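You operate a simulated robot arm through the tools that you are given. There is no shell and no other tool. Be economical: measure what you need, move in short steps, check, and stop when the job is done.

You are at the controls of a simulated two-armed robot. One attempt, no reset.

JOB
Measure the yellow bundle from the straw rest and store it by length.
Fine: measure on the length board first; into the drawer marked with its length; shut the drawer, draw the stop back, leave the other bundle.

Only the result counts: the job must be done as asked and must still hold three seconds after the hand-in. Knocking over, shifting, dropping, spilling or breaking anything else fails it.

ROBOT AND FRAMES
Two 7-joint arms with two-finger parallel grippers on one trunk, on a base that drives. Base frame: it is fixed to the floor where the robot stands at the start and does not move with it; the origin is under the middle of the robot, x ahead of it, y to its left, z up. Lengths are in mm, angles in rad, forces in N, time in s.
The left shoulder is at the start at [70, 163, 1370], the right one opposite. With the tool pointing down near the work surface each hand reaches from about 100 to 820 mm from the robot's upright axis, wherever it stands, measured 20 degrees to its own side. Places, roughly: groove of the length board [500, 100, 800]; sliding stop [500, 400, 800]. Payload 3.43 kg a hand.
The tool frame of a hand sits at the grasp point between the pads (the TCP): z along the fingers, y along the line on which they close. The tips reach 34 mm beyond it. The gripper opens to 128 mm. The fingers are 24 mm wide and 12 mm thick; the gripper's body (48 by 130 mm) begins 96 mm behind the TCP.
Orientation is told as [roll, pitch, yaw] about the base's x, y, z axes, in that order, counted from this pose: with the fingers straight down and closing along the base's y, the tool's x points along the base's -x, its y along +y and its z along -z.

CONTROLS
- The arms move only by the tool drive_tool. It takes "left_commands", "right_commands" or both (then of equal length, played together; a hand with none holds still); each is a list of rows, each a list of 7 numbers: the shift along the tool's x, y, z in mm, then the turn, a rotation vector about the tool's x, y, z in rad, then the gripper command, from -1 (fully open) to 1 (shut), values between in proportion. In form: [[x, y, z, ax, ay, az, claw], ...]. A call has 1 to 12 rows; each row is the pose to reach, as a shift and turn from the pose commanded when the call began, along the tool's axes at that moment. Each row takes 0.2 s and may step no farther than 50 mm and 0.15 rad from the row before; otherwise, or with a gripper value out of range, the whole call is refused. A pose out of reach is approached as far as the arm can. The call stops where the force on the tool passes 50 N (or 10 N more than at its start, if that is more) or the arm is blocked; 0.2 s more then pass. The fingers move at their own pace (about 153 mm/s each) and stop on an object; they squeeze with about 33 N. The grip force told is the motor's: it shows also when the fingers shut on nothing. Time passes only in rows, and 0.2 s behind the last, so rows that repeat a pose let the fingers close. It gives the time, the measured TCP pose, the force on the tool (base axes), the opening and the grip force at its end, in the units of the frame above (readings bear some noise), with the torque about the TCP (base axes, N m) and any sound that the robot's microphone picked up.
- Cameras (640 x 400 px; columns grow to the right, rows downward): "scene" is now at [98.1, -6.2, 1563]; the picture's right is [-0.17, -0.98, 0.00], its down [-0.91, 0.16, -0.38] and it looks along [0.37, -0.07, -0.93] (base axes); focal length 245 px, centre (320, 200). "left" rides on the left gripper at [76, 11, -160] in its tool frame; the picture's right is [-0.15, 0.99, 0.00], its down [-0.88, -0.13, -0.46] and it looks along [-0.45, -0.07, 0.89] (tool axes); focal length 234 px, centre (320, 200). "right" rides on the right gripper at [76, -11, -160] in its tool frame; the picture's right is [0.15, 0.99, 0.00], its down [-0.88, 0.13, -0.46] and it looks along [-0.45, 0.07, 0.89] (tool axes); focal length 234 px, centre (320, 200). There is no depth. A picture from a camera that has moved, and an enlarged one, comes with that camera's place and axes in the base frame and with its lens. The place of the scene camera against the robot may be out by one fixed shift of up to 18 mm in any direction.
- get_image(camera): a new picture of that camera. It takes no simulated time.
- lift_body(by): slides the trunk up (or, below 0, down) by that many mm; the arms and the scene camera ride with it, the base frame stays. It gives what a move gives, with no picture.
- base_move(legs): drives the robot by 1 to 6 legs, each [ahead, left, turn to the left] in mm, mm and rad, along the robot's own axes; the way and the turn of a leg run together, so that a leg with both is an arc; at most 1500 mm and 3.142 rad a leg. The arms and the cameras ride along, it lands a little off, and it stops where it bumps. It gives what a move gives.
- turn_head(pan, tilt): turns the head with the scene camera to pan (to the left, within 1.501 rad either way) and tilt (down, from -0.506 to 1.204), counted from straight ahead of the robot. It gives what a move gives.
- zoom(camera, box): a new picture of the part [left, top, right, bottom] of that camera's present view, enlarged. It takes no simulated time.
- job_done(): hands the job in; it is judged then, once.

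Work in short steps. Places have to be worked out from the pictures, the camera data and where the tool is seen: move nearer, look again, correct. Check each grasp and each placing, and mend what went wrong. You have 120 turns and 88 pictures in all, those below and enlarged ones among them. Open the grippers and draw the arms clear of the work before you hand the job in, unless the task says otherwise; then end with one line.

The tools are called after "Request:" by a JSON object that holds its "op" and its "data". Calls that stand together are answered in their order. drive_tool: Moves the arms, as the interface text tells. Its arguments: {"type":"object","properties":{"left_commands":{"type":"array","items":{"type":"array","items":{"type":"number"}}},"right_commands":{"type":"array","items":{"type":"array","items":{"type":"number"}}}},"required":[]} The other tools are called the same way: lift_body (by) slides the trunk up or down; base_move (legs) drives the base; turn_head (pan, tilt) turns the head that bears the scene camera; get_image (camera) takes a picture; zoom (camera, box) takes an enlarged picture of a part of a camera's view; job_done () hands the job in.

At the start:

```text
t: 0.0
left_ee_pos: [608.6, 55.6, 1087.9]
left_orientation: [0.0, 0.0, 0.001]
left_force: [0.1, -1.0, 0.7]
left_ft_torque: [0.0, -0.03, 0.0]
left_gripper_width: 128.3
left_gripper_force: 0.0
right_ee_pos: [517.9, -456.1, 1098.1]
right_orientation: [0.0, 0.0, 0.0]
right_force: [0.9, 0.0, -0.2]
right_ft_torque: [-0.01, -0.04, 0.02]
right_gripper_width: 127.9
right_gripper_force: 0.0
trunk travel left (down, up): [-850.0, 90.0]
robot x, y, heading: [0.4, 0.6, 0.003]
head pan, tilt: [-0.173, 1.183]
```

scene: 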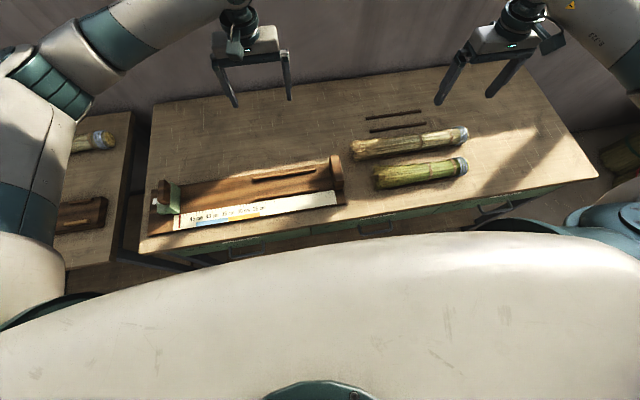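
right: 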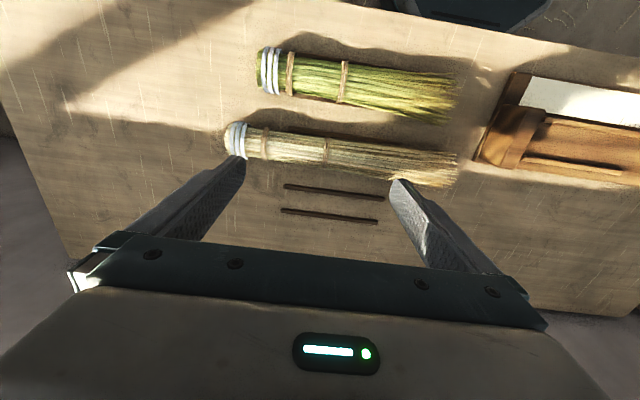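
left: 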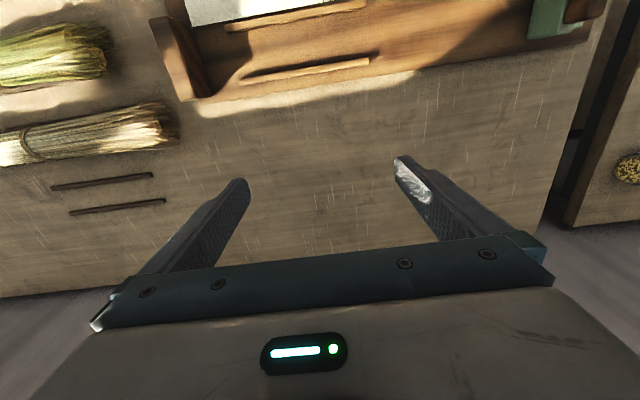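

The start pictures show a yellow and a green bundle right of the length board, and another table on the left. I zoom in on the board and on the bundles.

Request:
{"op": "zoom", "data": {"camera": "scene", "box": [140, 140, 360, 270]}}

Request:
{"op": "zoom", "data": {"camera": "scene", "box": [330, 90, 610, 250]}}

Request:
{"op": "zoom", "data": {"camera": "scene", "box": [40, 90, 180, 270]}}

```text
2.91 times, centred on (250, 205) of scene
camera zoom: at [98.1, -6.2, 1563.0], right [-0.17, -0.98, 0.0], down [-0.91, 0.16, -0.38], along [0.37, -0.07, -0.93], focal length 714 px, centre (524, 186)
```

zoom: 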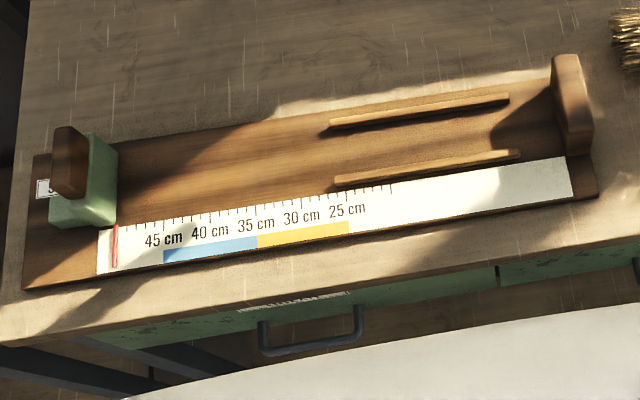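

```text
2.29 times, centred on (470, 170) of scene
camera zoom: at [98.1, -6.2, 1563.0], right [-0.17, -0.98, 0.0], down [-0.91, 0.16, -0.38], along [0.37, -0.07, -0.93], focal length 561 px, centre (-23, 269)
```

zoom: 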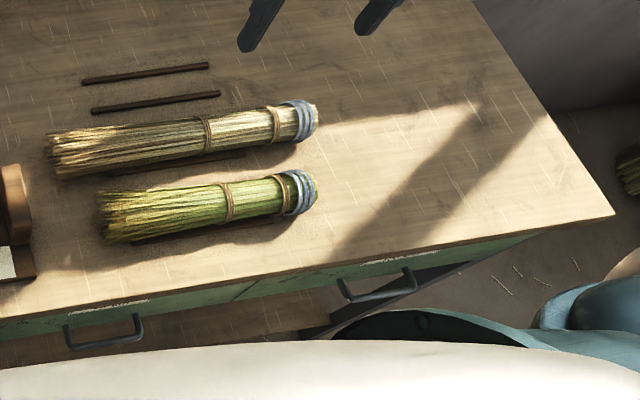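

```text
2.22 times, centred on (110, 180) of scene
camera zoom: at [98.1, -6.2, 1563.0], right [-0.17, -0.98, 0.0], down [-0.91, 0.16, -0.38], along [0.37, -0.07, -0.93], focal length 545 px, centre (787, 244)
```

zoom: 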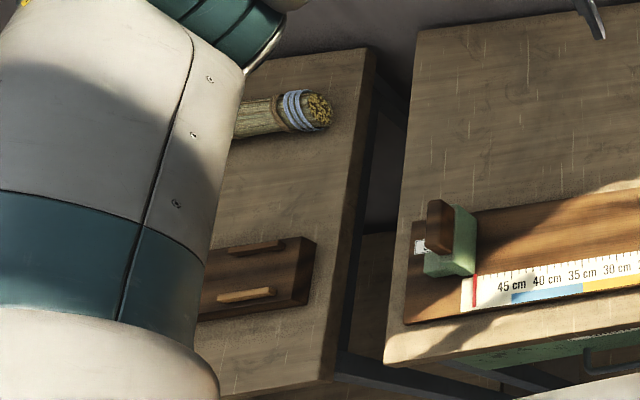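

The board has a fixed end at right, and a ruler with a yellow 25–35 cm band and a blue 35–45 cm band. I must see the drawer fronts and their labels, so I back off and look.

Request:
{"op": "base_move", "data": {"legs": [[-700, 0, 0]]}}

Request:
{"op": "turn_head", "data": {"pan": 0, "tilt": 0.75}}

Request:
{"op": "get_image", "data": {"camera": "scene"}}

```text
t: 3.9
left_ee_pos: [-104.1, 55.2, 1087.1]
left_orientation: [0.001, 0.002, 0.007]
left_force: [1.5, -0.1, 0.5]
left_ft_torque: [0.03, 0.03, 0.01]
left_gripper_width: 127.9
left_gripper_force: 0.0
right_ee_pos: [-191.7, -454.7, 1098.8]
right_orientation: [0.002, -0.001, 0.007]
right_force: [0.3, -0.6, 0.4]
right_ft_torque: [0.01, -0.02, 0.01]
right_gripper_width: 128.1
right_gripper_force: 0.1
trunk travel left (down, up): [-850.0, 90.0]
robot x, y, heading: [-712.2, -4.4, 0.005]
head pan, tilt: [-0.173, 1.183]
```

```text
t: 4.8
left_ee_pos: [-103.9, 55.3, 1087.8]
left_orientation: [0.0, 0.0, 0.007]
left_force: [-0.7, -0.6, 1.2]
left_ft_torque: [-0.01, 0.01, -0.01]
left_gripper_width: 128.0
left_gripper_force: 0.1
right_ee_pos: [-190.9, -455.4, 1096.4]
right_orientation: [0.001, 0.001, 0.008]
right_force: [0.6, 0.4, 0.0]
right_ft_torque: [0.02, -0.01, -0.03]
right_gripper_width: 127.9
right_gripper_force: 0.1
trunk travel left (down, up): [-850.0, 90.0]
robot x, y, heading: [-714.2, -3.3, -0.0]
head pan, tilt: [0.0, 0.75]
```

```text
81 pictures are left
camera scene: at [-587.3, 2.1, 1593.7], right [0.01, -1.0, 0.0], down [-0.68, 0.0, -0.73], along [0.73, 0.0, -0.68], focal length 245 px, centre (320, 200)
```

scene: 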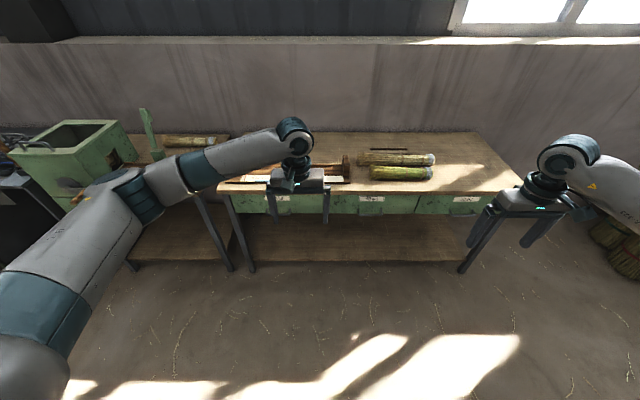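

Three drawers with labels are in view; zoom to read them.

Request:
{"op": "zoom", "data": {"camera": "scene", "box": [340, 180, 490, 240]}}

Request:
{"op": "zoom", "data": {"camera": "scene", "box": [210, 170, 360, 230]}}

```text
4.27 times, centred on (415, 210) of scene
camera zoom: at [-587.3, 2.1, 1593.7], right [0.01, -1.0, 0.0], down [-0.68, 0.0, -0.73], along [0.73, 0.0, -0.68], focal length 1047 px, centre (-85, 157)
```

zoom: 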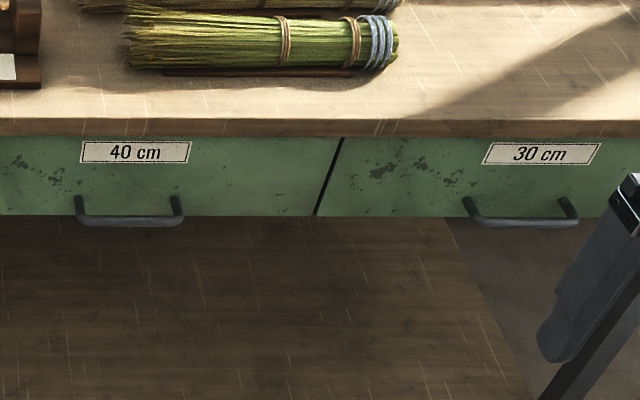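

```text
4.27 times, centred on (285, 200) of scene
camera zoom: at [-587.3, 2.1, 1593.7], right [0.01, -1.0, 0.0], down [-0.68, 0.0, -0.73], along [0.73, 0.0, -0.68], focal length 1047 px, centre (469, 200)
```

zoom: 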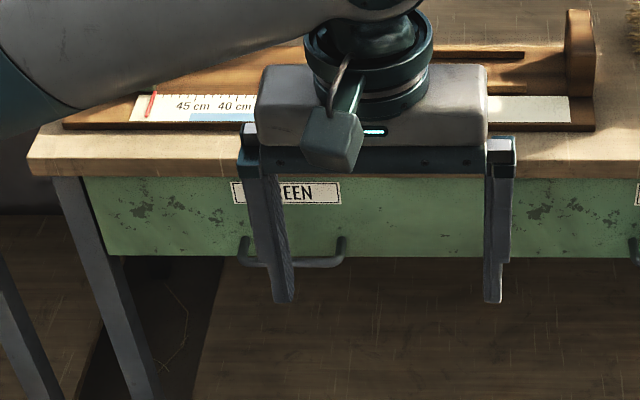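

Drawers read GREEN (y≈220), 40 cm (y≈-268), 30 cm (y≈-748). I drive back in, shifted right so the right hand is well set over the yellow bundle (≈[580,-430]).

Request:
{"op": "base_move", "data": {"legs": [[0, -200, 0], [700, 0, 0]]}}

Request:
{"op": "turn_head", "data": {"pan": -0.2, "tilt": 1.0}}

Request:
{"op": "get_image", "data": {"camera": "right"}}

Request:
{"op": "get_image", "data": {"camera": "scene"}}

```text
t: 6.3
left_ee_pos: [-102.7, -121.6, 1088.0]
left_orientation: [0.003, 0.001, 0.003]
left_force: [0.4, -1.0, 0.3]
left_ft_torque: [0.09, -0.03, -0.01]
left_gripper_width: 128.3
left_gripper_force: 0.1
right_ee_pos: [-191.0, -632.4, 1096.8]
right_orientation: [0.004, 0.001, 0.005]
right_force: [1.0, -0.4, -0.1]
right_ft_torque: [0.07, 0.02, 0.04]
right_gripper_width: 128.0
right_gripper_force: 0.0
trunk travel left (down, up): [-850.0, 90.0]
robot x, y, heading: [-711.5, -170.0, 0.001]
head pan, tilt: [0.0, 0.75]
stopped in leg 1: the robot was blocked; the commanded pose is now the measured one
```

```text
t: 7.1
left_ee_pos: [-99.6, -117.3, 1087.0]
left_orientation: [0.001, 0.002, 0.003]
left_force: [1.3, 1.0, 0.7]
left_ft_torque: [0.03, -0.02, -0.01]
left_gripper_width: 128.1
left_gripper_force: 0.0
right_ee_pos: [-188.3, -629.1, 1097.5]
right_orientation: [0.0, 0.0, 0.003]
right_force: [-0.5, 0.8, -0.3]
right_ft_torque: [-0.01, 0.01, -0.01]
right_gripper_width: 128.2
right_gripper_force: 0.1
trunk travel left (down, up): [-850.0, 90.0]
robot x, y, heading: [-707.4, -175.4, 0.006]
head pan, tilt: [-0.201, 1.0]
```

```text
78 pictures are left
camera right: at [-264.8, -640.0, 1255.3], right [-0.15, 0.99, 0.0], down [0.88, 0.13, 0.46], along [0.45, 0.07, -0.89], focal length 234 px, centre (320, 200)
```

right: 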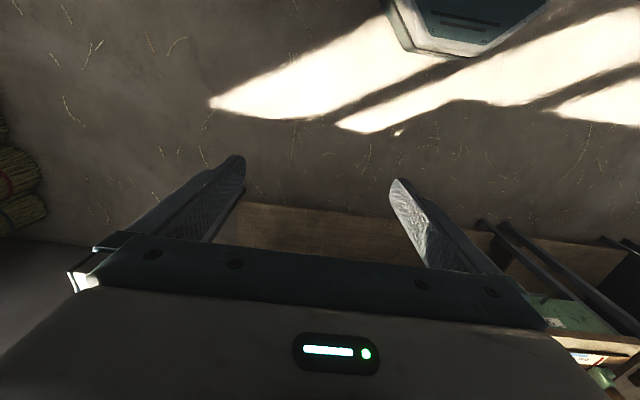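

```text
77 pictures are left
camera scene: at [-597.6, -184.3, 1574.6], right [-0.2, -0.98, 0.0], down [-0.83, 0.16, -0.54], along [0.53, -0.11, -0.84], focal length 245 px, centre (320, 200)
```

scene: 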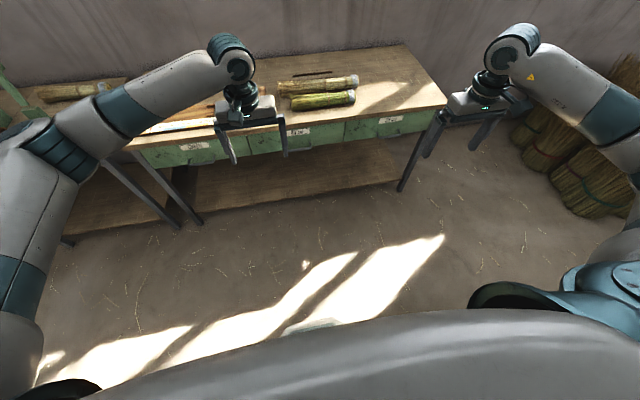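

The base was blocked sideways after 170 mm; something stands right of the robot back here. I go ahead from here instead.

Request:
{"op": "base_move", "data": {"legs": [[0, 20, 0], [690, 0, 0]]}}

Request:
{"op": "get_image", "data": {"camera": "right"}}

Request:
{"op": "get_image", "data": {"camera": "scene"}}

```text
t: 11.3
left_ee_pos: [584.7, -101.1, 1088.4]
left_orientation: [0.0, 0.0, 0.0]
left_force: [-0.5, 0.4, -1.1]
left_ft_torque: [0.02, 0.0, -0.03]
left_gripper_width: 127.8
left_gripper_force: 0.1
right_ee_pos: [494.5, -609.4, 1099.0]
right_orientation: [-0.001, 0.0, -0.002]
right_force: [0.1, 0.2, 0.1]
right_ft_torque: [0.0, -0.01, 0.0]
right_gripper_width: 128.0
right_gripper_force: 0.1
trunk travel left (down, up): [-850.0, 90.0]
robot x, y, heading: [-23.3, -154.1, -0.002]
head pan, tilt: [-0.201, 1.0]
```

```text
76 pictures are left
camera right: at [418.8, -621.5, 1255.9], right [-0.15, 0.99, 0.0], down [0.88, 0.13, 0.46], along [0.45, 0.07, -0.89], focal length 234 px, centre (320, 200)
```

right: 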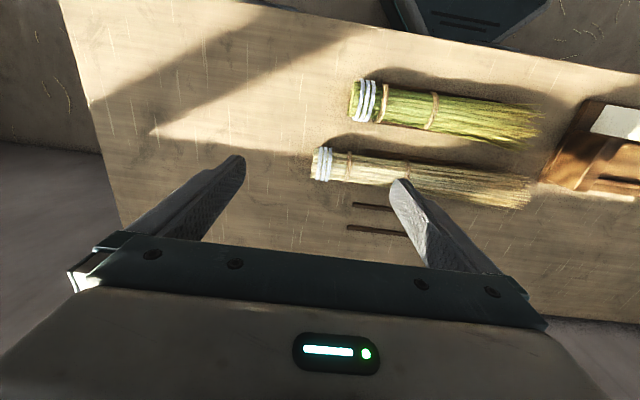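

```text
75 pictures are left
camera scene: at [87.7, -164.3, 1574.7], right [-0.2, -0.98, 0.0], down [-0.82, 0.17, -0.54], along [0.53, -0.11, -0.84], focal length 245 px, centre (320, 200)
```

scene: 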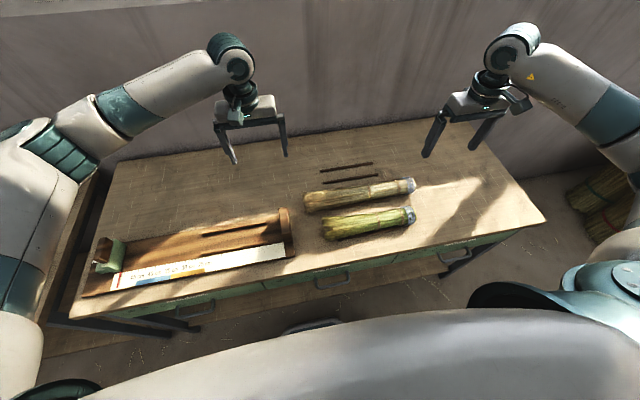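

From the hand camera the yellow bundle lies at x≈562, y from about -603 to -165. I move the right hand over its middle while yawing 90° so it closes along x.

Request:
{"op": "drive_tool", "data": {"right_commands": [[-6, 19, 0, 0, 0, -0.1428, -1], [-12, 38, 0, 0, 0, -0.2856, -1], [-18, 57, 0, 0, 0, -0.4284, -1], [-24, 76, 0, 0, 0, -0.5712, -1], [-30, 95, 0, 0, 0, -0.714, -1], [-36, 114, 0, 0, 0, -0.8568, -1], [-42, 133, 0, 0, 0, -0.9996, -1], [-48, 152, 0, 0, 0, -1.1424, -1], [-54, 171, 0, 0, 0, -1.2852, -1], [-60, 190, 0, 0, 0, -1.428, -1], [-67, 209, 0, 0, 0, -1.5708, -1], [-67, 209, 0, 0, 0, -1.5708, -1]]}}

Request:
{"op": "get_image", "data": {"camera": "right"}}

```text
t: 13.9
left_ee_pos: [588.2, -99.8, 1085.0]
left_orientation: [-0.001, 0.005, -0.001]
left_force: [0.5, 0.0, -1.2]
left_ft_torque: [0.04, 0.04, -0.01]
left_gripper_width: 128.1
left_gripper_force: 0.1
right_ee_pos: [453.5, -343.0, 1036.7]
right_orientation: [-0.053, 0.02, 1.539]
right_force: [0.0, -0.2, -0.8]
right_ft_torque: [-0.01, 0.05, 0.03]
right_gripper_width: 128.2
right_gripper_force: 0.1
right hand out of reach, approached as far as the arm can: row 6, 7, 8, 9, 10, 11, 12
trunk travel left (down, up): [-850.0, 90.0]
robot x, y, heading: [-18.9, -153.2, -0.005]
head pan, tilt: [-0.201, 1.0]
```

```text
74 pictures are left
camera right: at [452.8, -415.6, 1195.0], right [-0.99, -0.11, -0.05], down [-0.12, 0.89, 0.43], along [0.0, 0.43, -0.9], focal length 234 px, centre (320, 200)
```

right: 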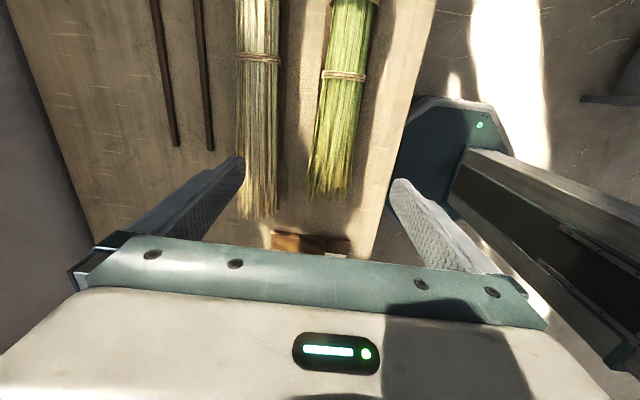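

The +90° yaw runs into a joint limit; I turn back through 0 to try -90°.

Request:
{"op": "drive_tool", "data": {"right_commands": [[0, -15, -5, 0, 0, 0.14, -1], [0, -30, -10, 0, 0, 0.28, -1], [0, -45, -15, 0, 0, 0.42, -1], [0, -60, -20, 0, 0, 0.56, -1], [0, -75, -25, 0, 0, 0.7, -1], [0, -90, -30, 0, 0, 0.84, -1], [0, -100, -35, 0, 0, 0.98, -1], [0, -100, -40, 0, 0, 1.12, -1], [0, -100, -40, 0, 0, 1.26, -1], [0, -100, -40, 0, 0, 1.4, -1], [0, -100, -40, 0, 0, 1.54, -1]]}}

Request:
{"op": "drive_tool", "data": {"right_commands": [[0, 0, 0, 0, 0, 0.14, -1], [0, 0, 0, 0, 0, 0.28, -1], [0, 0, 0, 0, 0, 0.42, -1], [0, 0, 0, 0, 0, 0.56, -1], [0, 0, 0, 0, 0, 0.7, -1], [0, 0, 0, 0, 0, 0.84, -1], [0, 0, 0, 0, 0, 0.98, -1], [0, 0, 0, 0, 0, 1.12, -1], [0, 0, 0, 0, 0, 1.26, -1], [0, 0, 0, 0, 0, 1.4, -1], [0, 0, 0, 0, 0, 1.54, -1]]}}

Request:
{"op": "get_image", "data": {"camera": "right"}}

```text
t: 16.3
left_ee_pos: [587.0, -100.7, 1088.3]
left_orientation: [0.0, 0.002, -0.001]
left_force: [-0.5, -1.3, -0.4]
left_ft_torque: [0.02, -0.01, 0.02]
left_gripper_width: 127.8
left_gripper_force: 0.1
right_ee_pos: [547.1, -350.7, 1082.6]
right_orientation: [-0.022, -0.053, -0.006]
right_force: [-0.6, 0.4, -0.4]
right_ft_torque: [0.02, 0.04, -0.03]
right_gripper_width: 127.8
right_gripper_force: 0.0
trunk travel left (down, up): [-850.0, 90.0]
robot x, y, heading: [-22.2, -156.5, 0.002]
head pan, tilt: [-0.201, 1.0]
```

```text
t: 18.7
left_ee_pos: [586.7, -100.9, 1087.9]
left_orientation: [0.0, 0.0, -0.001]
left_force: [0.4, 0.2, -0.4]
left_ft_torque: [0.04, 0.01, 0.02]
left_gripper_width: 128.2
left_gripper_force: 0.1
right_ee_pos: [545.7, -350.2, 1082.4]
right_orientation: [0.054, -0.025, -1.546]
right_force: [0.3, 0.3, 0.5]
right_ft_torque: [0.02, -0.04, 0.01]
right_gripper_width: 128.2
right_gripper_force: 0.0
trunk travel left (down, up): [-850.0, 90.0]
robot x, y, heading: [-23.5, -155.3, 0.003]
head pan, tilt: [-0.201, 1.0]
```

```text
73 pictures are left
camera right: at [524.8, -270.8, 1237.6], right [0.98, 0.17, 0.05], down [0.13, -0.87, 0.48], along [0.13, -0.47, -0.87], focal length 234 px, centre (320, 200)
```

right: 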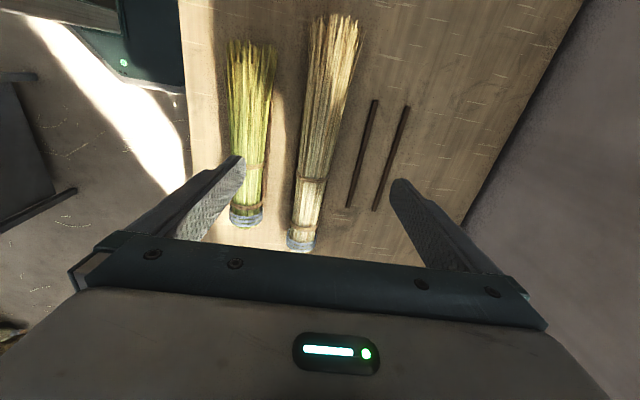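

Yaw -90° works. Yellow's axis is x≈560, y from -618 to -195; green is at x≈441. I straighten the tool, come to the middle, and descend partway with the fingers at about 90 mm.

Request:
{"op": "drive_tool", "data": {"right_commands": [[-15, 4, 40, 0.02, 0.01, 0.01, -0.4], [-35, 9, 80, 0.04, 0.02, 0.02, -0.4], [-55, 14, 120, 0.054, 0.025, 0.025, -0.4], [-55, 14, 152, 0.054, 0.025, 0.025, -0.4], [-55, 14, 152, 0.054, 0.025, 0.025, -0.4]]}}

Request:
{"op": "get_image", "data": {"camera": "right"}}

Request:
{"op": "get_image", "data": {"camera": "left"}}

Request:
{"op": "zoom", "data": {"camera": "scene", "box": [270, 120, 470, 260]}}

```text
t: 19.9
left_ee_pos: [585.6, -99.2, 1087.4]
left_orientation: [0.0, 0.002, 0.001]
left_force: [-0.1, -0.1, 0.3]
left_ft_torque: [0.02, -0.01, 0.02]
left_gripper_width: 128.1
left_gripper_force: 0.0
right_ee_pos: [570.8, -410.1, 932.3]
right_orientation: [0.0, 0.003, -1.571]
right_force: [-0.5, 1.1, -0.3]
right_ft_torque: [0.01, 0.01, -0.03]
right_gripper_width: 89.5
right_gripper_force: 0.1
trunk travel left (down, up): [-850.0, 90.0]
robot x, y, heading: [-21.6, -155.2, -0.003]
head pan, tilt: [-0.201, 1.0]
```

```text
72 pictures are left
camera right: at [559.7, -333.7, 1090.1], right [0.99, 0.15, 0.0], down [0.13, -0.88, 0.45], along [0.07, -0.45, -0.89], focal length 234 px, centre (320, 200)
```

right: 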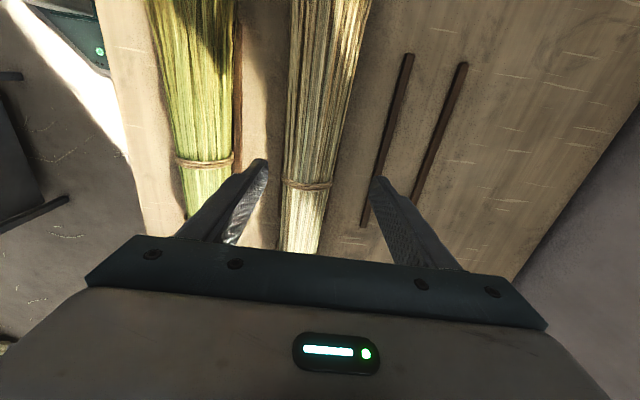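

```text
71 pictures are left
camera left: at [510.2, -88.6, 1246.7], right [0.15, 0.99, 0.0], down [0.88, -0.13, 0.45], along [0.45, -0.07, -0.89], focal length 234 px, centre (320, 200)
```

left: 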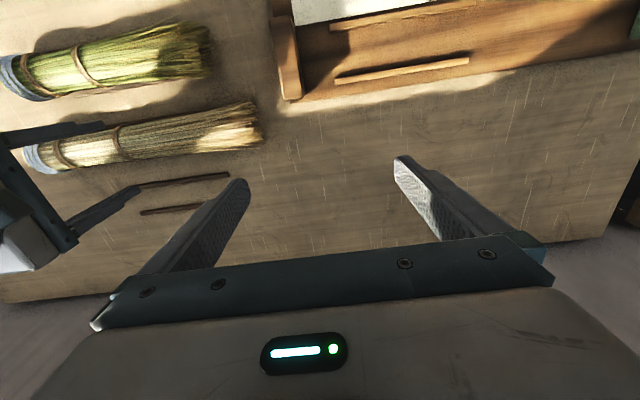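

```text
2.86 times, centred on (370, 190) of scene
camera zoom: at [88.2, -164.1, 1574.6], right [-0.2, -0.98, 0.0], down [-0.82, 0.17, -0.54], along [0.53, -0.11, -0.84], focal length 701 px, centre (177, 229)
```

zoom: 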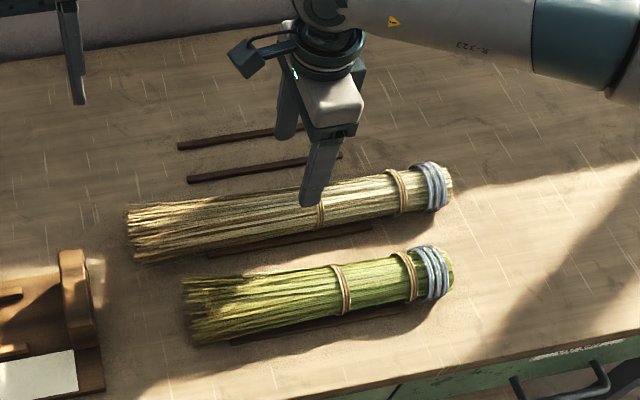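

The bundle axis is near x≈563 and the fingers straddle it with room both sides. I descend to z≈838 (tips ≈804) with a small x correction.

Request:
{"op": "drive_tool", "data": {"right_commands": [[0, -7, 30, 0, 0, 0, -0.4], [0, -7, 60, 0, 0, 0, -0.4], [0, -7, 80, 0, 0, 0, -0.4], [0, -7, 94, 0, 0, 0, -0.4], [0, -7, 94, 0, 0, 0, -0.4]]}}

Request:
{"op": "get_image", "data": {"camera": "right"}}

Request:
{"op": "zoom", "data": {"camera": "scene", "box": [300, 140, 440, 240]}}

```text
t: 21.1
left_ee_pos: [586.4, -100.1, 1087.4]
left_orientation: [0.0, 0.0, -0.001]
left_force: [-0.2, 0.1, -0.4]
left_ft_torque: [0.0, 0.03, 0.02]
left_gripper_width: 127.8
left_gripper_force: 0.1
right_ee_pos: [563.7, -407.2, 839.2]
right_orientation: [0.0, 0.002, -1.569]
right_force: [-0.4, -1.0, 0.4]
right_ft_torque: [-0.03, 0.0, 0.0]
right_gripper_width: 89.5
right_gripper_force: 0.0
trunk travel left (down, up): [-850.0, 90.0]
robot x, y, heading: [-20.5, -154.4, -0.001]
head pan, tilt: [-0.201, 1.0]
```

```text
69 pictures are left
camera right: at [552.5, -331.3, 997.2], right [0.99, 0.15, 0.0], down [0.13, -0.88, 0.45], along [0.07, -0.45, -0.89], focal length 234 px, centre (320, 200)
```

right: 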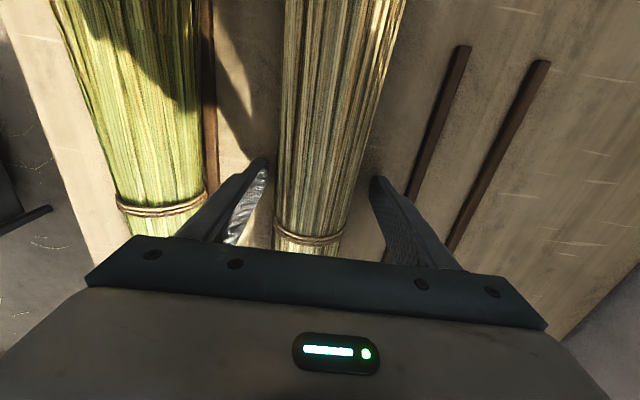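

```text
4.00 times, centred on (370, 190) of scene
camera zoom: at [88.4, -164.2, 1574.6], right [-0.2, -0.98, 0.0], down [-0.82, 0.17, -0.54], along [0.53, -0.11, -0.84], focal length 981 px, centre (120, 240)
```

zoom: 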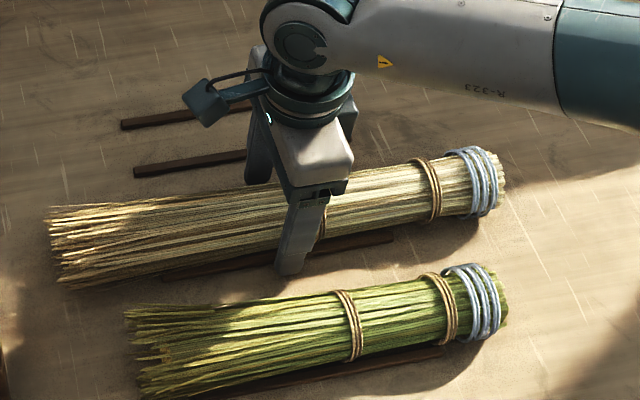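

Fingers straddle the bundle at mid-length; close.

Request:
{"op": "drive_tool", "data": {"right_commands": [[0, 0, 0, 0, 0, 0, 0.2], [0, 0, 0, 0, 0, 0, 0.6], [0, 0, 0, 0, 0, 0, 1], [0, 0, 0, 0, 0, 0, 1]]}}

Request:
{"op": "drive_tool", "data": {"right_commands": [[0, 0, -10, 0, 0, 0, 1], [0, 0, -30, 0, 0, 0, 1], [0, 0, -60, 0, 0, 0, 1], [0, 0, -90, 0, 0, 0, 1], [0, 0, -120, 0, 0, 0, 1], [0, 0, -120, 0, 0, 0, 1]]}}

Request:
{"op": "get_image", "data": {"camera": "scene"}}

```text
t: 22.1
left_ee_pos: [583.7, -99.7, 1087.3]
left_orientation: [-0.001, 0.0, -0.001]
left_force: [-0.6, 0.5, -0.3]
left_ft_torque: [-0.01, -0.01, 0.0]
left_gripper_width: 128.0
left_gripper_force: 0.0
right_ee_pos: [560.6, -406.5, 839.2]
right_orientation: [-0.003, 0.001, -1.569]
right_force: [-24.0, 3.0, -5.3]
right_ft_torque: [-0.12, 1.58, -1.14]
right_gripper_width: 69.5
right_gripper_force: 45.1
trunk travel left (down, up): [-850.0, 90.0]
robot x, y, heading: [-20.4, -158.2, -0.006]
head pan, tilt: [-0.201, 1.0]
```

```text
t: 22.5
left_ee_pos: [586.8, -100.3, 1085.3]
left_orientation: [0.0, 0.002, 0.001]
left_force: [-0.6, -0.8, -0.3]
left_ft_torque: [0.02, 0.0, -0.01]
left_gripper_width: 128.2
left_gripper_force: 0.1
right_ee_pos: [560.1, -406.9, 838.7]
right_orientation: [-0.01, 0.001, -1.569]
right_force: [8.3, -1.6, -12.6]
right_ft_torque: [1.1, 0.85, 0.0]
right_gripper_width: 69.9
right_gripper_force: 45.5
trunk travel left (down, up): [-850.0, 90.0]
robot x, y, heading: [-21.7, -158.0, -0.002]
head pan, tilt: [-0.201, 1.0]
stopped in row 1 (right hand): the force on the tool passed its limit (the readings are from after the stop); the commanded pose is now the measured one
```

```text
67 pictures are left
camera scene: at [90.7, -164.6, 1574.5], right [-0.2, -0.98, 0.0], down [-0.83, 0.17, -0.54], along [0.53, -0.11, -0.84], focal length 245 px, centre (320, 200)
```

scene: 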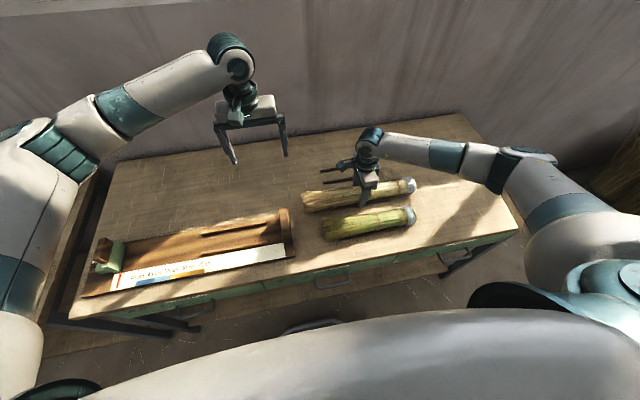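

The width 69.5 mm equals the outside of the two rest rods, and lifting met resistance: the tips likely clamp the fixed rods. I open, rise 16 mm and close again.

Request:
{"op": "drive_tool", "data": {"right_commands": [[0, 0, 0, 0, 0, 0, -0.35], [0, 0, 0, 0, 0, 0, -0.35], [0, 3, -8, 0, 0, 0, -0.35], [0, 3, -16, 0, 0, 0, -0.35], [0, 3, -16, 0, 0, 0, -0.35]]}}

Request:
{"op": "drive_tool", "data": {"right_commands": [[0, 0, 0, 0, 0, 0, 0.2], [0, 0, 0, 0, 0, 0, 0.6], [0, 0, 0, 0, 0, 0, 1], [0, 0, 0, 0, 0, 0, 1]]}}

Request:
{"op": "get_image", "data": {"camera": "right"}}

```text
t: 23.7
left_ee_pos: [586.2, -99.9, 1087.1]
left_orientation: [0.0, 0.002, 0.001]
left_force: [0.5, 0.0, 0.0]
left_ft_torque: [-0.02, -0.02, -0.03]
left_gripper_width: 127.9
left_gripper_force: 0.1
right_ee_pos: [563.7, -405.9, 857.0]
right_orientation: [-0.007, 0.002, -1.566]
right_force: [0.0, -0.5, -0.3]
right_ft_torque: [-0.02, 0.0, 0.0]
right_gripper_width: 86.6
right_gripper_force: 0.0
trunk travel left (down, up): [-850.0, 90.0]
robot x, y, heading: [-20.8, -151.4, 0.0]
head pan, tilt: [-0.201, 1.0]
```

```text
t: 24.7
left_ee_pos: [585.6, -99.0, 1087.6]
left_orientation: [-0.001, 0.002, 0.001]
left_force: [0.5, -0.2, 0.5]
left_ft_torque: [-0.01, -0.01, 0.01]
left_gripper_width: 128.0
left_gripper_force: 0.2
right_ee_pos: [564.0, -406.6, 856.7]
right_orientation: [-0.008, 0.001, -1.567]
right_force: [0.3, -0.7, 2.2]
right_ft_torque: [0.05, -0.06, -0.23]
right_gripper_width: 51.8
right_gripper_force: 32.6
trunk travel left (down, up): [-850.0, 90.0]
robot x, y, heading: [-21.2, -154.0, -0.004]
head pan, tilt: [-0.201, 1.0]
```

```text
66 pictures are left
camera right: at [553.4, -330.0, 1015.0], right [0.99, 0.15, -0.01], down [0.14, -0.88, 0.45], along [0.06, -0.45, -0.89], focal length 234 px, centre (320, 200)
```

right: 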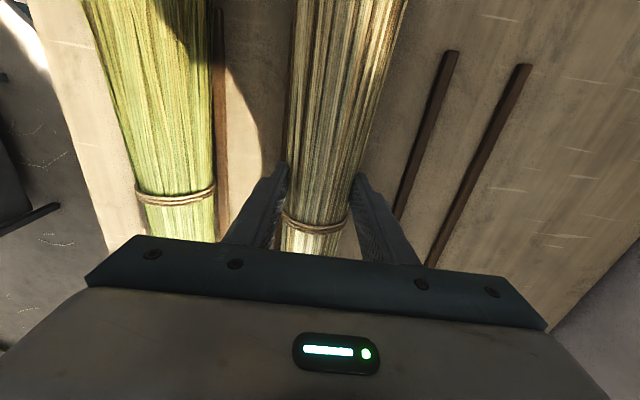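

Now 51.8 mm with a clean grip. Lift.

Request:
{"op": "drive_tool", "data": {"right_commands": [[0, 0, -8, 0, 0, 0, 1], [0, 0, -25, 0, 0, 0, 1], [0, 0, -50, 0, 0, 0, 1], [0, 0, -80, 0, 0, 0, 1], [0, 0, -110, 0, 0, 0, 1], [0, 0, -110, 0, 0, 0, 1]]}}

Request:
{"op": "get_image", "data": {"camera": "scene"}}

Request:
{"op": "get_image", "data": {"camera": "left"}}

```text
t: 26.1
left_ee_pos: [586.1, -99.4, 1087.4]
left_orientation: [-0.001, 0.003, -0.001]
left_force: [-0.5, 0.3, 0.2]
left_ft_torque: [0.05, 0.0, -0.01]
left_gripper_width: 128.2
left_gripper_force: 0.1
right_ee_pos: [562.9, -406.6, 965.9]
right_orientation: [-0.009, 0.002, -1.568]
right_force: [-0.7, 1.2, -1.3]
right_ft_torque: [0.02, 0.02, 0.04]
right_gripper_width: 52.0
right_gripper_force: 33.0
trunk travel left (down, up): [-850.0, 90.0]
robot x, y, heading: [-23.9, -156.8, -0.002]
head pan, tilt: [-0.201, 1.0]
```

```text
65 pictures are left
camera scene: at [88.7, -164.3, 1574.6], right [-0.2, -0.98, 0.0], down [-0.82, 0.17, -0.54], along [0.53, -0.11, -0.84], focal length 245 px, centre (320, 200)
```

scene: 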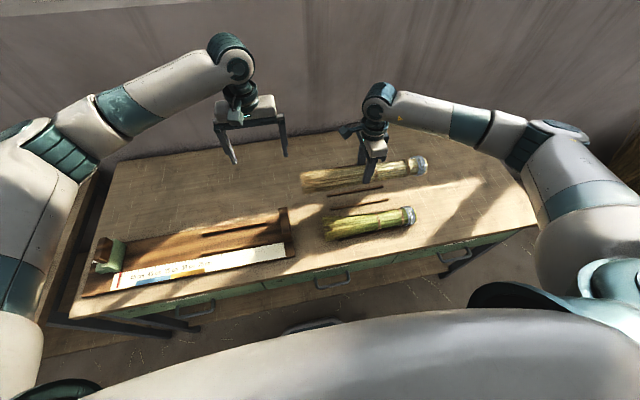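

```text
64 pictures are left
camera left: at [510.5, -88.5, 1246.5], right [0.15, 0.99, 0.0], down [0.88, -0.13, 0.45], along [0.45, -0.07, -0.89], focal length 234 px, centre (320, 200)
```

left: 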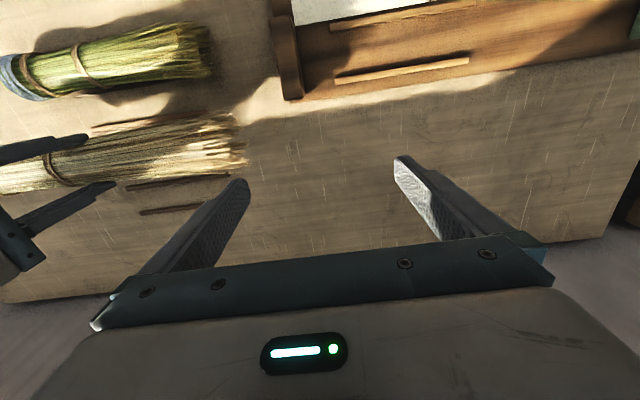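

Held firmly and level. Board geometry from the left camera: rails at x≈437 and 517 (y≈-63..156), fixed plate's inner face near y≈-110. I drive the base left 350 mm with the bundle high.

Request:
{"op": "base_move", "data": {"legs": [[0, 350, 0]]}}

Request:
{"op": "turn_head", "data": {"pan": 0.0, "tilt": 1.15}}

Request:
{"op": "get_image", "data": {"camera": "scene"}}

Request:
{"op": "get_image", "data": {"camera": "right"}}

Request:
{"op": "get_image", "data": {"camera": "left"}}

```text
t: 28.3
left_ee_pos: [587.4, 250.0, 1087.5]
left_orientation: [0.001, 0.001, 0.0]
left_force: [1.2, -0.5, 0.0]
left_ft_torque: [0.01, 0.0, 0.02]
left_gripper_width: 128.1
left_gripper_force: 0.1
right_ee_pos: [563.9, -58.2, 966.0]
right_orientation: [-0.006, 0.001, -1.569]
right_force: [-0.4, -0.4, -0.2]
right_ft_torque: [0.03, 0.0, 0.01]
right_gripper_width: 51.6
right_gripper_force: 32.7
trunk travel left (down, up): [-850.0, 90.0]
robot x, y, heading: [-22.6, 196.7, -0.002]
head pan, tilt: [-0.201, 1.0]
```

```text
t: 29.1
left_ee_pos: [586.7, 252.3, 1088.8]
left_orientation: [-0.001, 0.002, 0.002]
left_force: [-0.1, 0.6, 0.2]
left_ft_torque: [-0.01, 0.0, 0.01]
left_gripper_width: 128.0
left_gripper_force: 0.0
right_ee_pos: [564.3, -56.0, 966.4]
right_orientation: [-0.007, -0.001, -1.569]
right_force: [0.0, -0.5, -0.9]
right_ft_torque: [0.02, -0.01, 0.02]
right_gripper_width: 52.0
right_gripper_force: 32.9
trunk travel left (down, up): [-850.0, 90.0]
robot x, y, heading: [-21.0, 198.4, 0.002]
head pan, tilt: [0.0, 1.15]
```

```text
63 pictures are left
camera scene: at [80.1, 201.3, 1564.9], right [0.0, -1.0, 0.0], down [-0.91, 0.0, -0.41], along [0.41, 0.0, -0.91], focal length 245 px, centre (320, 200)
```

scene: 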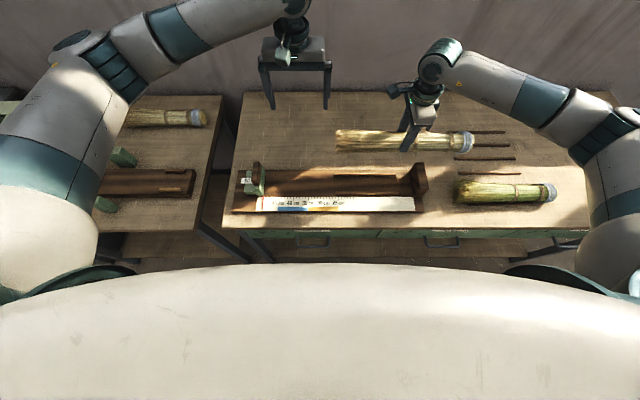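

```text
62 pictures are left
camera right: at [553.6, 19.9, 1124.3], right [0.99, 0.15, -0.01], down [0.14, -0.88, 0.45], along [0.06, -0.45, -0.89], focal length 234 px, centre (320, 200)
```

right: 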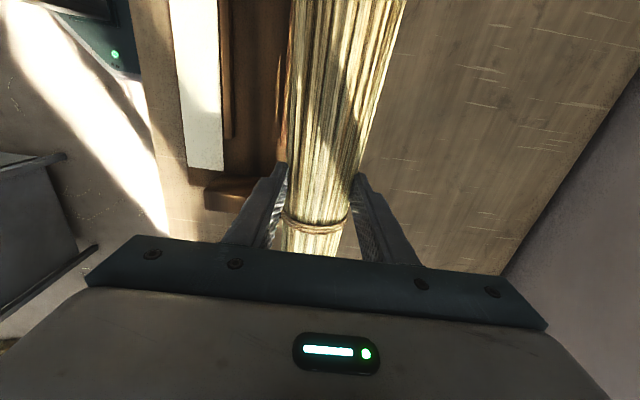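

```text
61 pictures are left
camera left: at [510.6, 262.7, 1246.5], right [0.15, 0.99, 0.0], down [0.88, -0.13, 0.45], along [0.45, -0.07, -0.89], focal length 234 px, centre (320, 200)
```

left: 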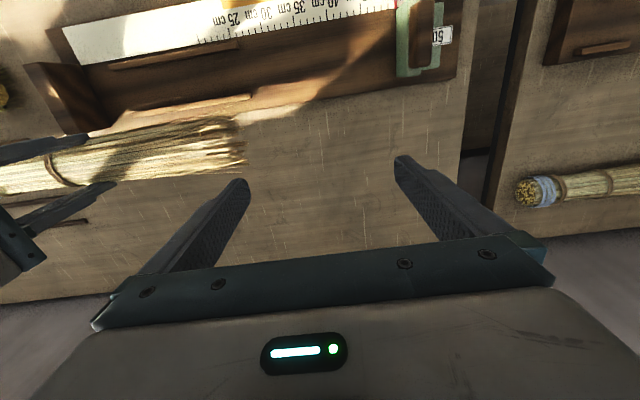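

Get detailed views of the board from both cameras.

Request:
{"op": "zoom", "data": {"camera": "scene", "box": [225, 130, 445, 260]}}

Request:
{"op": "zoom", "data": {"camera": "left", "box": [20, 0, 270, 150]}}

Request:
{"op": "zoom", "data": {"camera": "left", "box": [260, 0, 480, 130]}}

```text
2.91 times, centred on (335, 195) of scene
camera zoom: at [80.1, 201.3, 1564.9], right [0.0, -1.0, 0.0], down [-0.91, 0.0, -0.41], along [0.41, 0.0, -0.91], focal length 714 px, centre (276, 214)
```

zoom: 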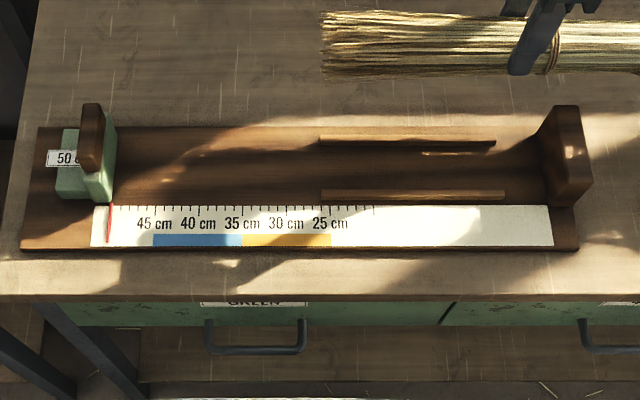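

```text
2.56 times, centred on (145, 75) of left
camera zoom: at [510.6, 262.7, 1246.5], right [0.15, 0.99, 0.0], down [0.88, -0.13, 0.45], along [0.45, -0.07, -0.89], focal length 600 px, centre (768, 520)
```

zoom: 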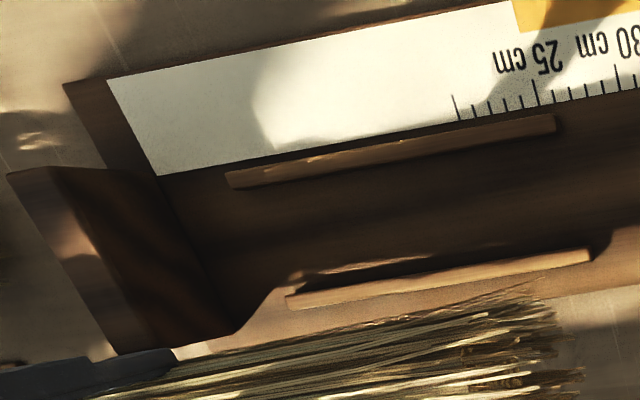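

```text
2.91 times, centred on (370, 65) of left
camera zoom: at [510.6, 262.7, 1246.5], right [0.15, 0.99, 0.0], down [0.88, -0.13, 0.45], along [0.45, -0.07, -0.89], focal length 681 px, centre (174, 593)
```

zoom: 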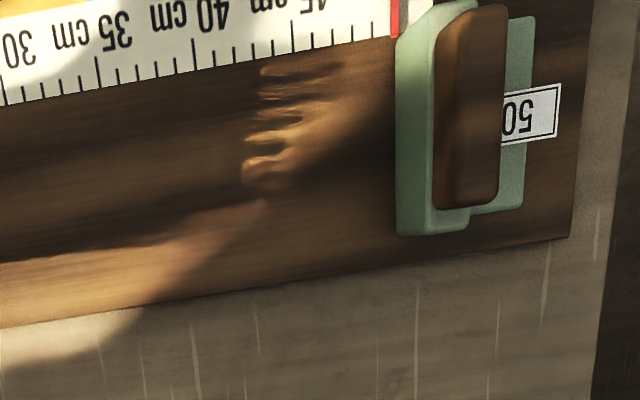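

Rails centre at x≈479; zero of the scale (fixed plate) at y≈-116, surface about z≈808. I move the right hand to (479,115) at height and take the left hand out of the way toward the stop.

Request:
{"op": "drive_tool", "data": {"left_commands": [[5, 30, 0, 0, 0, 0, -1], [10, 60, 0, 0, 0, 0, -1], [15, 90, 0, 0, 0, 0, -1], [20, 120, 0, 0, 0, 0, -1], [25, 145, 0, 0, 0, 0, -1], [25, 145, 0, 0, 0, 0, -1], [25, 145, 0, 0, 0, 0, -1]], "right_commands": [[28, -14, 0, 0, 0, 0, 1], [56, -28, 0, 0, 0, 0, 1], [84, -42, 0, 0, 0, 0, 1], [112, -56, 0, 0, 0, 0, 1], [140, -70, 0, 0, 0, 0, 1], [171, -85, 0, 0, 0, 0, 1], [171, -85, 0, 0, 0, 0, 1]]}}

Request:
{"op": "get_image", "data": {"camera": "scene"}}

Request:
{"op": "get_image", "data": {"camera": "right"}}

```text
t: 30.7
left_ee_pos: [561.9, 396.4, 1088.5]
left_orientation: [0.001, 0.001, -0.001]
left_force: [-0.6, 0.9, -0.4]
left_ft_torque: [0.01, 0.0, 0.03]
left_gripper_width: 128.0
left_gripper_force: 0.0
right_ee_pos: [478.1, 113.2, 968.3]
right_orientation: [-0.008, 0.001, -1.569]
right_force: [0.2, -0.3, -1.1]
right_ft_torque: [0.01, -0.02, -0.02]
right_gripper_width: 51.9
right_gripper_force: 33.0
trunk travel left (down, up): [-850.0, 90.0]
robot x, y, heading: [-21.5, 196.7, 0.0]
head pan, tilt: [0.0, 1.15]
```

```text
57 pictures are left
camera scene: at [80.0, 200.1, 1564.9], right [0.0, -1.0, 0.0], down [-0.91, 0.0, -0.41], along [0.41, 0.0, -0.91], focal length 245 px, centre (320, 200)
```

scene: 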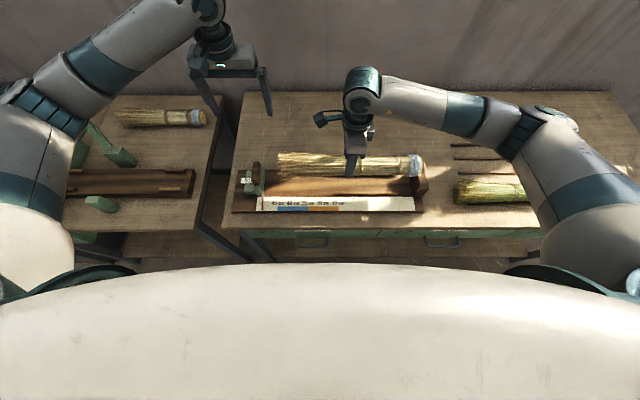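

```text
56 pictures are left
camera right: at [468.2, 189.8, 1125.6], right [0.99, 0.15, -0.01], down [0.14, -0.88, 0.45], along [0.06, -0.45, -0.89], focal length 234 px, centre (320, 200)
```

right: 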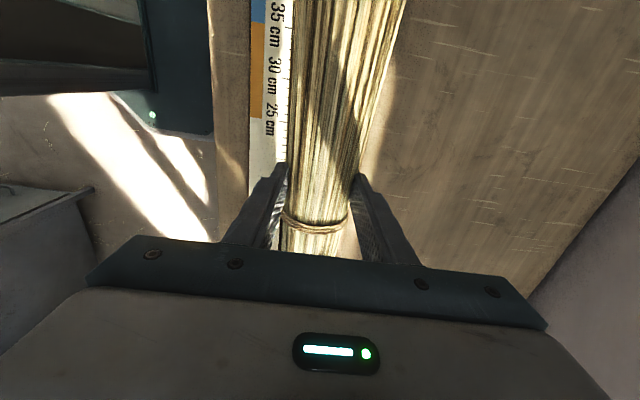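

Butt end is ~20 mm clear of the fixed plate. I descend to z≈895 and check from the side.

Request:
{"op": "drive_tool", "data": {"right_commands": [[2, 0, 25, 0, 0, 0, 1], [2, 0, 50, 0, 0, 0, 1], [2, 0, 72, 0, 0, 0, 1], [2, 0, 72, 0, 0, 0, 1]]}}

Request:
{"op": "zoom", "data": {"camera": "scene", "box": [225, 120, 445, 250]}}

Request:
{"op": "get_image", "data": {"camera": "left"}}

```text
t: 31.7
left_ee_pos: [563.4, 396.6, 1088.7]
left_orientation: [-0.001, 0.002, 0.001]
left_force: [-0.1, -0.2, -0.2]
left_ft_torque: [0.01, -0.03, -0.02]
left_gripper_width: 128.1
left_gripper_force: 0.0
right_ee_pos: [477.9, 114.9, 896.6]
right_orientation: [-0.01, 0.001, -1.571]
right_force: [-0.7, 0.8, -0.8]
right_ft_torque: [0.03, -0.01, 0.0]
right_gripper_width: 51.7
right_gripper_force: 33.2
trunk travel left (down, up): [-850.0, 90.0]
robot x, y, heading: [-24.5, 194.4, 0.002]
head pan, tilt: [0.0, 1.15]
```

```text
2.91 times, centred on (335, 185) of scene
camera zoom: at [80.2, 200.8, 1564.9], right [0.0, -1.0, 0.0], down [-0.91, 0.0, -0.41], along [0.41, 0.0, -0.91], focal length 714 px, centre (276, 244)
```

zoom: 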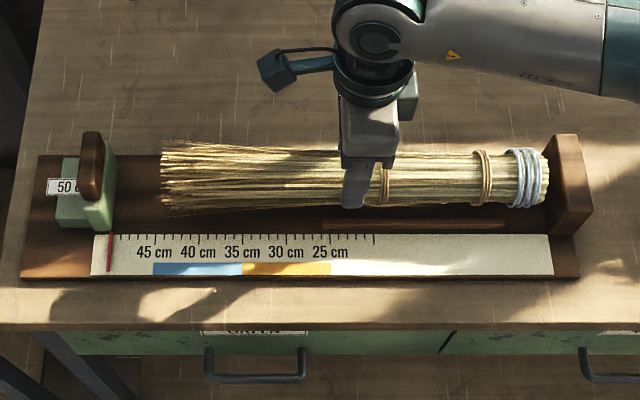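

```text
54 pictures are left
camera left: at [486.5, 407.9, 1247.7], right [0.15, 0.99, 0.0], down [0.88, -0.13, 0.45], along [0.45, -0.07, -0.89], focal length 234 px, centre (320, 200)
```

left: 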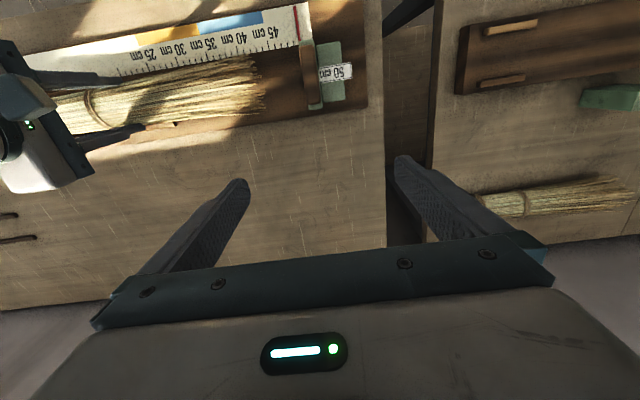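

Clear at both ends. I shift 6 mm away from the plate and descend in small rows, watching the force.

Request:
{"op": "drive_tool", "data": {"right_commands": [[6, 0, 4, 0, 0, 0, 1], [6, 0, 8, 0, 0, 0, 1], [6, 0, 12, 0, 0, 0, 1], [6, 0, 16, 0, 0, 0, 1], [6, 0, 16, 0, 0, 0, 1]]}}

Request:
{"op": "drive_tool", "data": {"right_commands": [[0, 0, 3, 0, 0, 0, 1], [0, 0, 6, 0, 0, 0, 1], [0, 0, 6, 0, 0, 0, 1]]}}

```text
t: 32.9
left_ee_pos: [562.8, 396.0, 1088.2]
left_orientation: [0.0, 0.001, 0.001]
left_force: [-1.3, 0.7, 0.4]
left_ft_torque: [-0.01, 0.0, 0.01]
left_gripper_width: 128.1
left_gripper_force: 0.1
right_ee_pos: [477.9, 122.0, 878.8]
right_orientation: [-0.007, 0.002, -1.569]
right_force: [0.1, 0.4, -1.6]
right_ft_torque: [0.07, -0.05, -0.01]
right_gripper_width: 51.8
right_gripper_force: 32.5
trunk travel left (down, up): [-850.0, 90.0]
robot x, y, heading: [-24.4, 195.4, -0.004]
head pan, tilt: [0.0, 1.15]
```

```text
t: 33.7
left_ee_pos: [562.6, 397.8, 1088.4]
left_orientation: [-0.001, 0.003, 0.002]
left_force: [0.0, 0.8, 0.2]
left_ft_torque: [0.0, -0.02, 0.01]
left_gripper_width: 128.0
left_gripper_force: 0.0
right_ee_pos: [477.6, 122.5, 871.4]
right_orientation: [-0.007, 0.001, -1.57]
right_force: [-0.7, -0.4, -0.9]
right_ft_torque: [0.04, -0.02, -0.01]
right_gripper_width: 51.6
right_gripper_force: 32.9
trunk travel left (down, up): [-850.0, 90.0]
robot x, y, heading: [-22.4, 194.6, -0.006]
head pan, tilt: [0.0, 1.15]
```

No contact at z 871 yet; continue.

Request:
{"op": "drive_tool", "data": {"right_commands": [[0, 0, 3, 0, 0, 0, 1], [0, 0, 5, 0, 0, 0, 1], [0, 0, 5, 0, 0, 0, 1]]}}

Request:
{"op": "drive_tool", "data": {"right_commands": [[0, 0, 2, 0, 0, 0, 1], [0, 0, 4, 0, 0, 0, 1], [0, 0, 4, 0, 0, 0, 1]]}}

Request:
{"op": "zoom", "data": {"camera": "scene", "box": [225, 120, 445, 250]}}

```text
t: 34.5
left_ee_pos: [560.9, 395.4, 1089.0]
left_orientation: [-0.001, 0.0, 0.0]
left_force: [0.3, 0.3, -0.6]
left_ft_torque: [0.0, -0.01, 0.0]
left_gripper_width: 127.9
left_gripper_force: 0.2
right_ee_pos: [477.9, 122.5, 868.9]
right_orientation: [-0.005, 0.002, -1.57]
right_force: [1.4, -2.0, 9.4]
right_ft_torque: [-0.4, -0.19, -0.02]
right_gripper_width: 51.9
right_gripper_force: 33.1
trunk travel left (down, up): [-850.0, 90.0]
robot x, y, heading: [-20.5, 198.7, -0.004]
head pan, tilt: [0.0, 1.15]
```

```text
t: 35.3
left_ee_pos: [560.5, 397.2, 1088.8]
left_orientation: [0.001, 0.001, 0.002]
left_force: [0.3, 0.1, 0.8]
left_ft_torque: [0.0, 0.02, -0.03]
left_gripper_width: 128.1
left_gripper_force: 0.1
right_ee_pos: [478.0, 123.1, 865.6]
right_orientation: [-0.004, 0.001, -1.568]
right_force: [4.0, -3.6, 33.6]
right_ft_torque: [0.18, -0.24, -0.07]
right_gripper_width: 52.2
right_gripper_force: 33.3
trunk travel left (down, up): [-850.0, 90.0]
robot x, y, heading: [-21.0, 197.4, -0.002]
head pan, tilt: [0.0, 1.15]
```

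```text
2.91 times, centred on (335, 185) of scene
camera zoom: at [77.3, 200.7, 1565.3], right [0.0, -1.0, 0.0], down [-0.91, 0.0, -0.41], along [0.41, 0.0, -0.91], focal length 714 px, centre (276, 244)
```

zoom: 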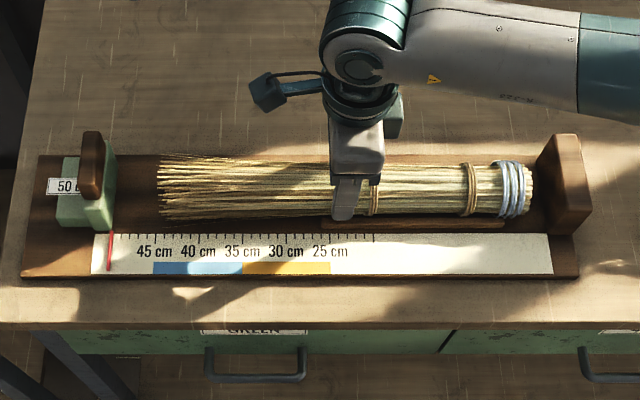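

Contact at z≈868. I ease up 3 mm and slide toward the fixed plate (-y) by small steps.

Request:
{"op": "drive_tool", "data": {"right_commands": [[0, 0, -4, 0, 0, 0, 1], [-4, 0, -4, 0, 0, 0, 1], [-8, 0, -4, 0, 0, 0, 1], [-12, 0, -4, 0, 0, 0, 1], [-12, 0, -4, 0, 0, 0, 1]]}}

Request:
{"op": "drive_tool", "data": {"right_commands": [[-2, 0, 0, 0, 0, 0, 1], [-4, 0, 0, 0, 0, 0, 1], [-6, 0, 0, 0, 0, 0, 1], [-6, 0, 0, 0, 0, 0, 1]]}}

```text
t: 36.5
left_ee_pos: [562.1, 396.6, 1087.9]
left_orientation: [0.001, 0.002, 0.0]
left_force: [-0.5, 0.4, 0.4]
left_ft_torque: [0.02, 0.0, -0.01]
left_gripper_width: 127.9
left_gripper_force: 0.0
right_ee_pos: [477.0, 110.2, 868.2]
right_orientation: [-0.009, 0.0, -1.568]
right_force: [-0.3, 0.9, -1.8]
right_ft_torque: [0.05, -0.03, -0.02]
right_gripper_width: 51.7
right_gripper_force: 33.0
trunk travel left (down, up): [-850.0, 90.0]
robot x, y, heading: [-22.5, 196.2, -0.003]
head pan, tilt: [0.0, 1.15]
```

```text
t: 37.5
left_ee_pos: [562.3, 396.7, 1087.4]
left_orientation: [-0.001, 0.003, 0.0]
left_force: [-0.1, 0.3, 0.0]
left_ft_torque: [-0.02, 0.01, 0.02]
left_gripper_width: 128.1
left_gripper_force: 0.1
right_ee_pos: [477.8, 103.2, 868.1]
right_orientation: [-0.006, 0.002, -1.569]
right_force: [0.7, 0.2, -1.2]
right_ft_torque: [-0.01, -0.02, -0.02]
right_gripper_width: 51.8
right_gripper_force: 32.9
trunk travel left (down, up): [-850.0, 90.0]
robot x, y, heading: [-18.7, 200.5, -0.002]
head pan, tilt: [0.0, 1.15]
```

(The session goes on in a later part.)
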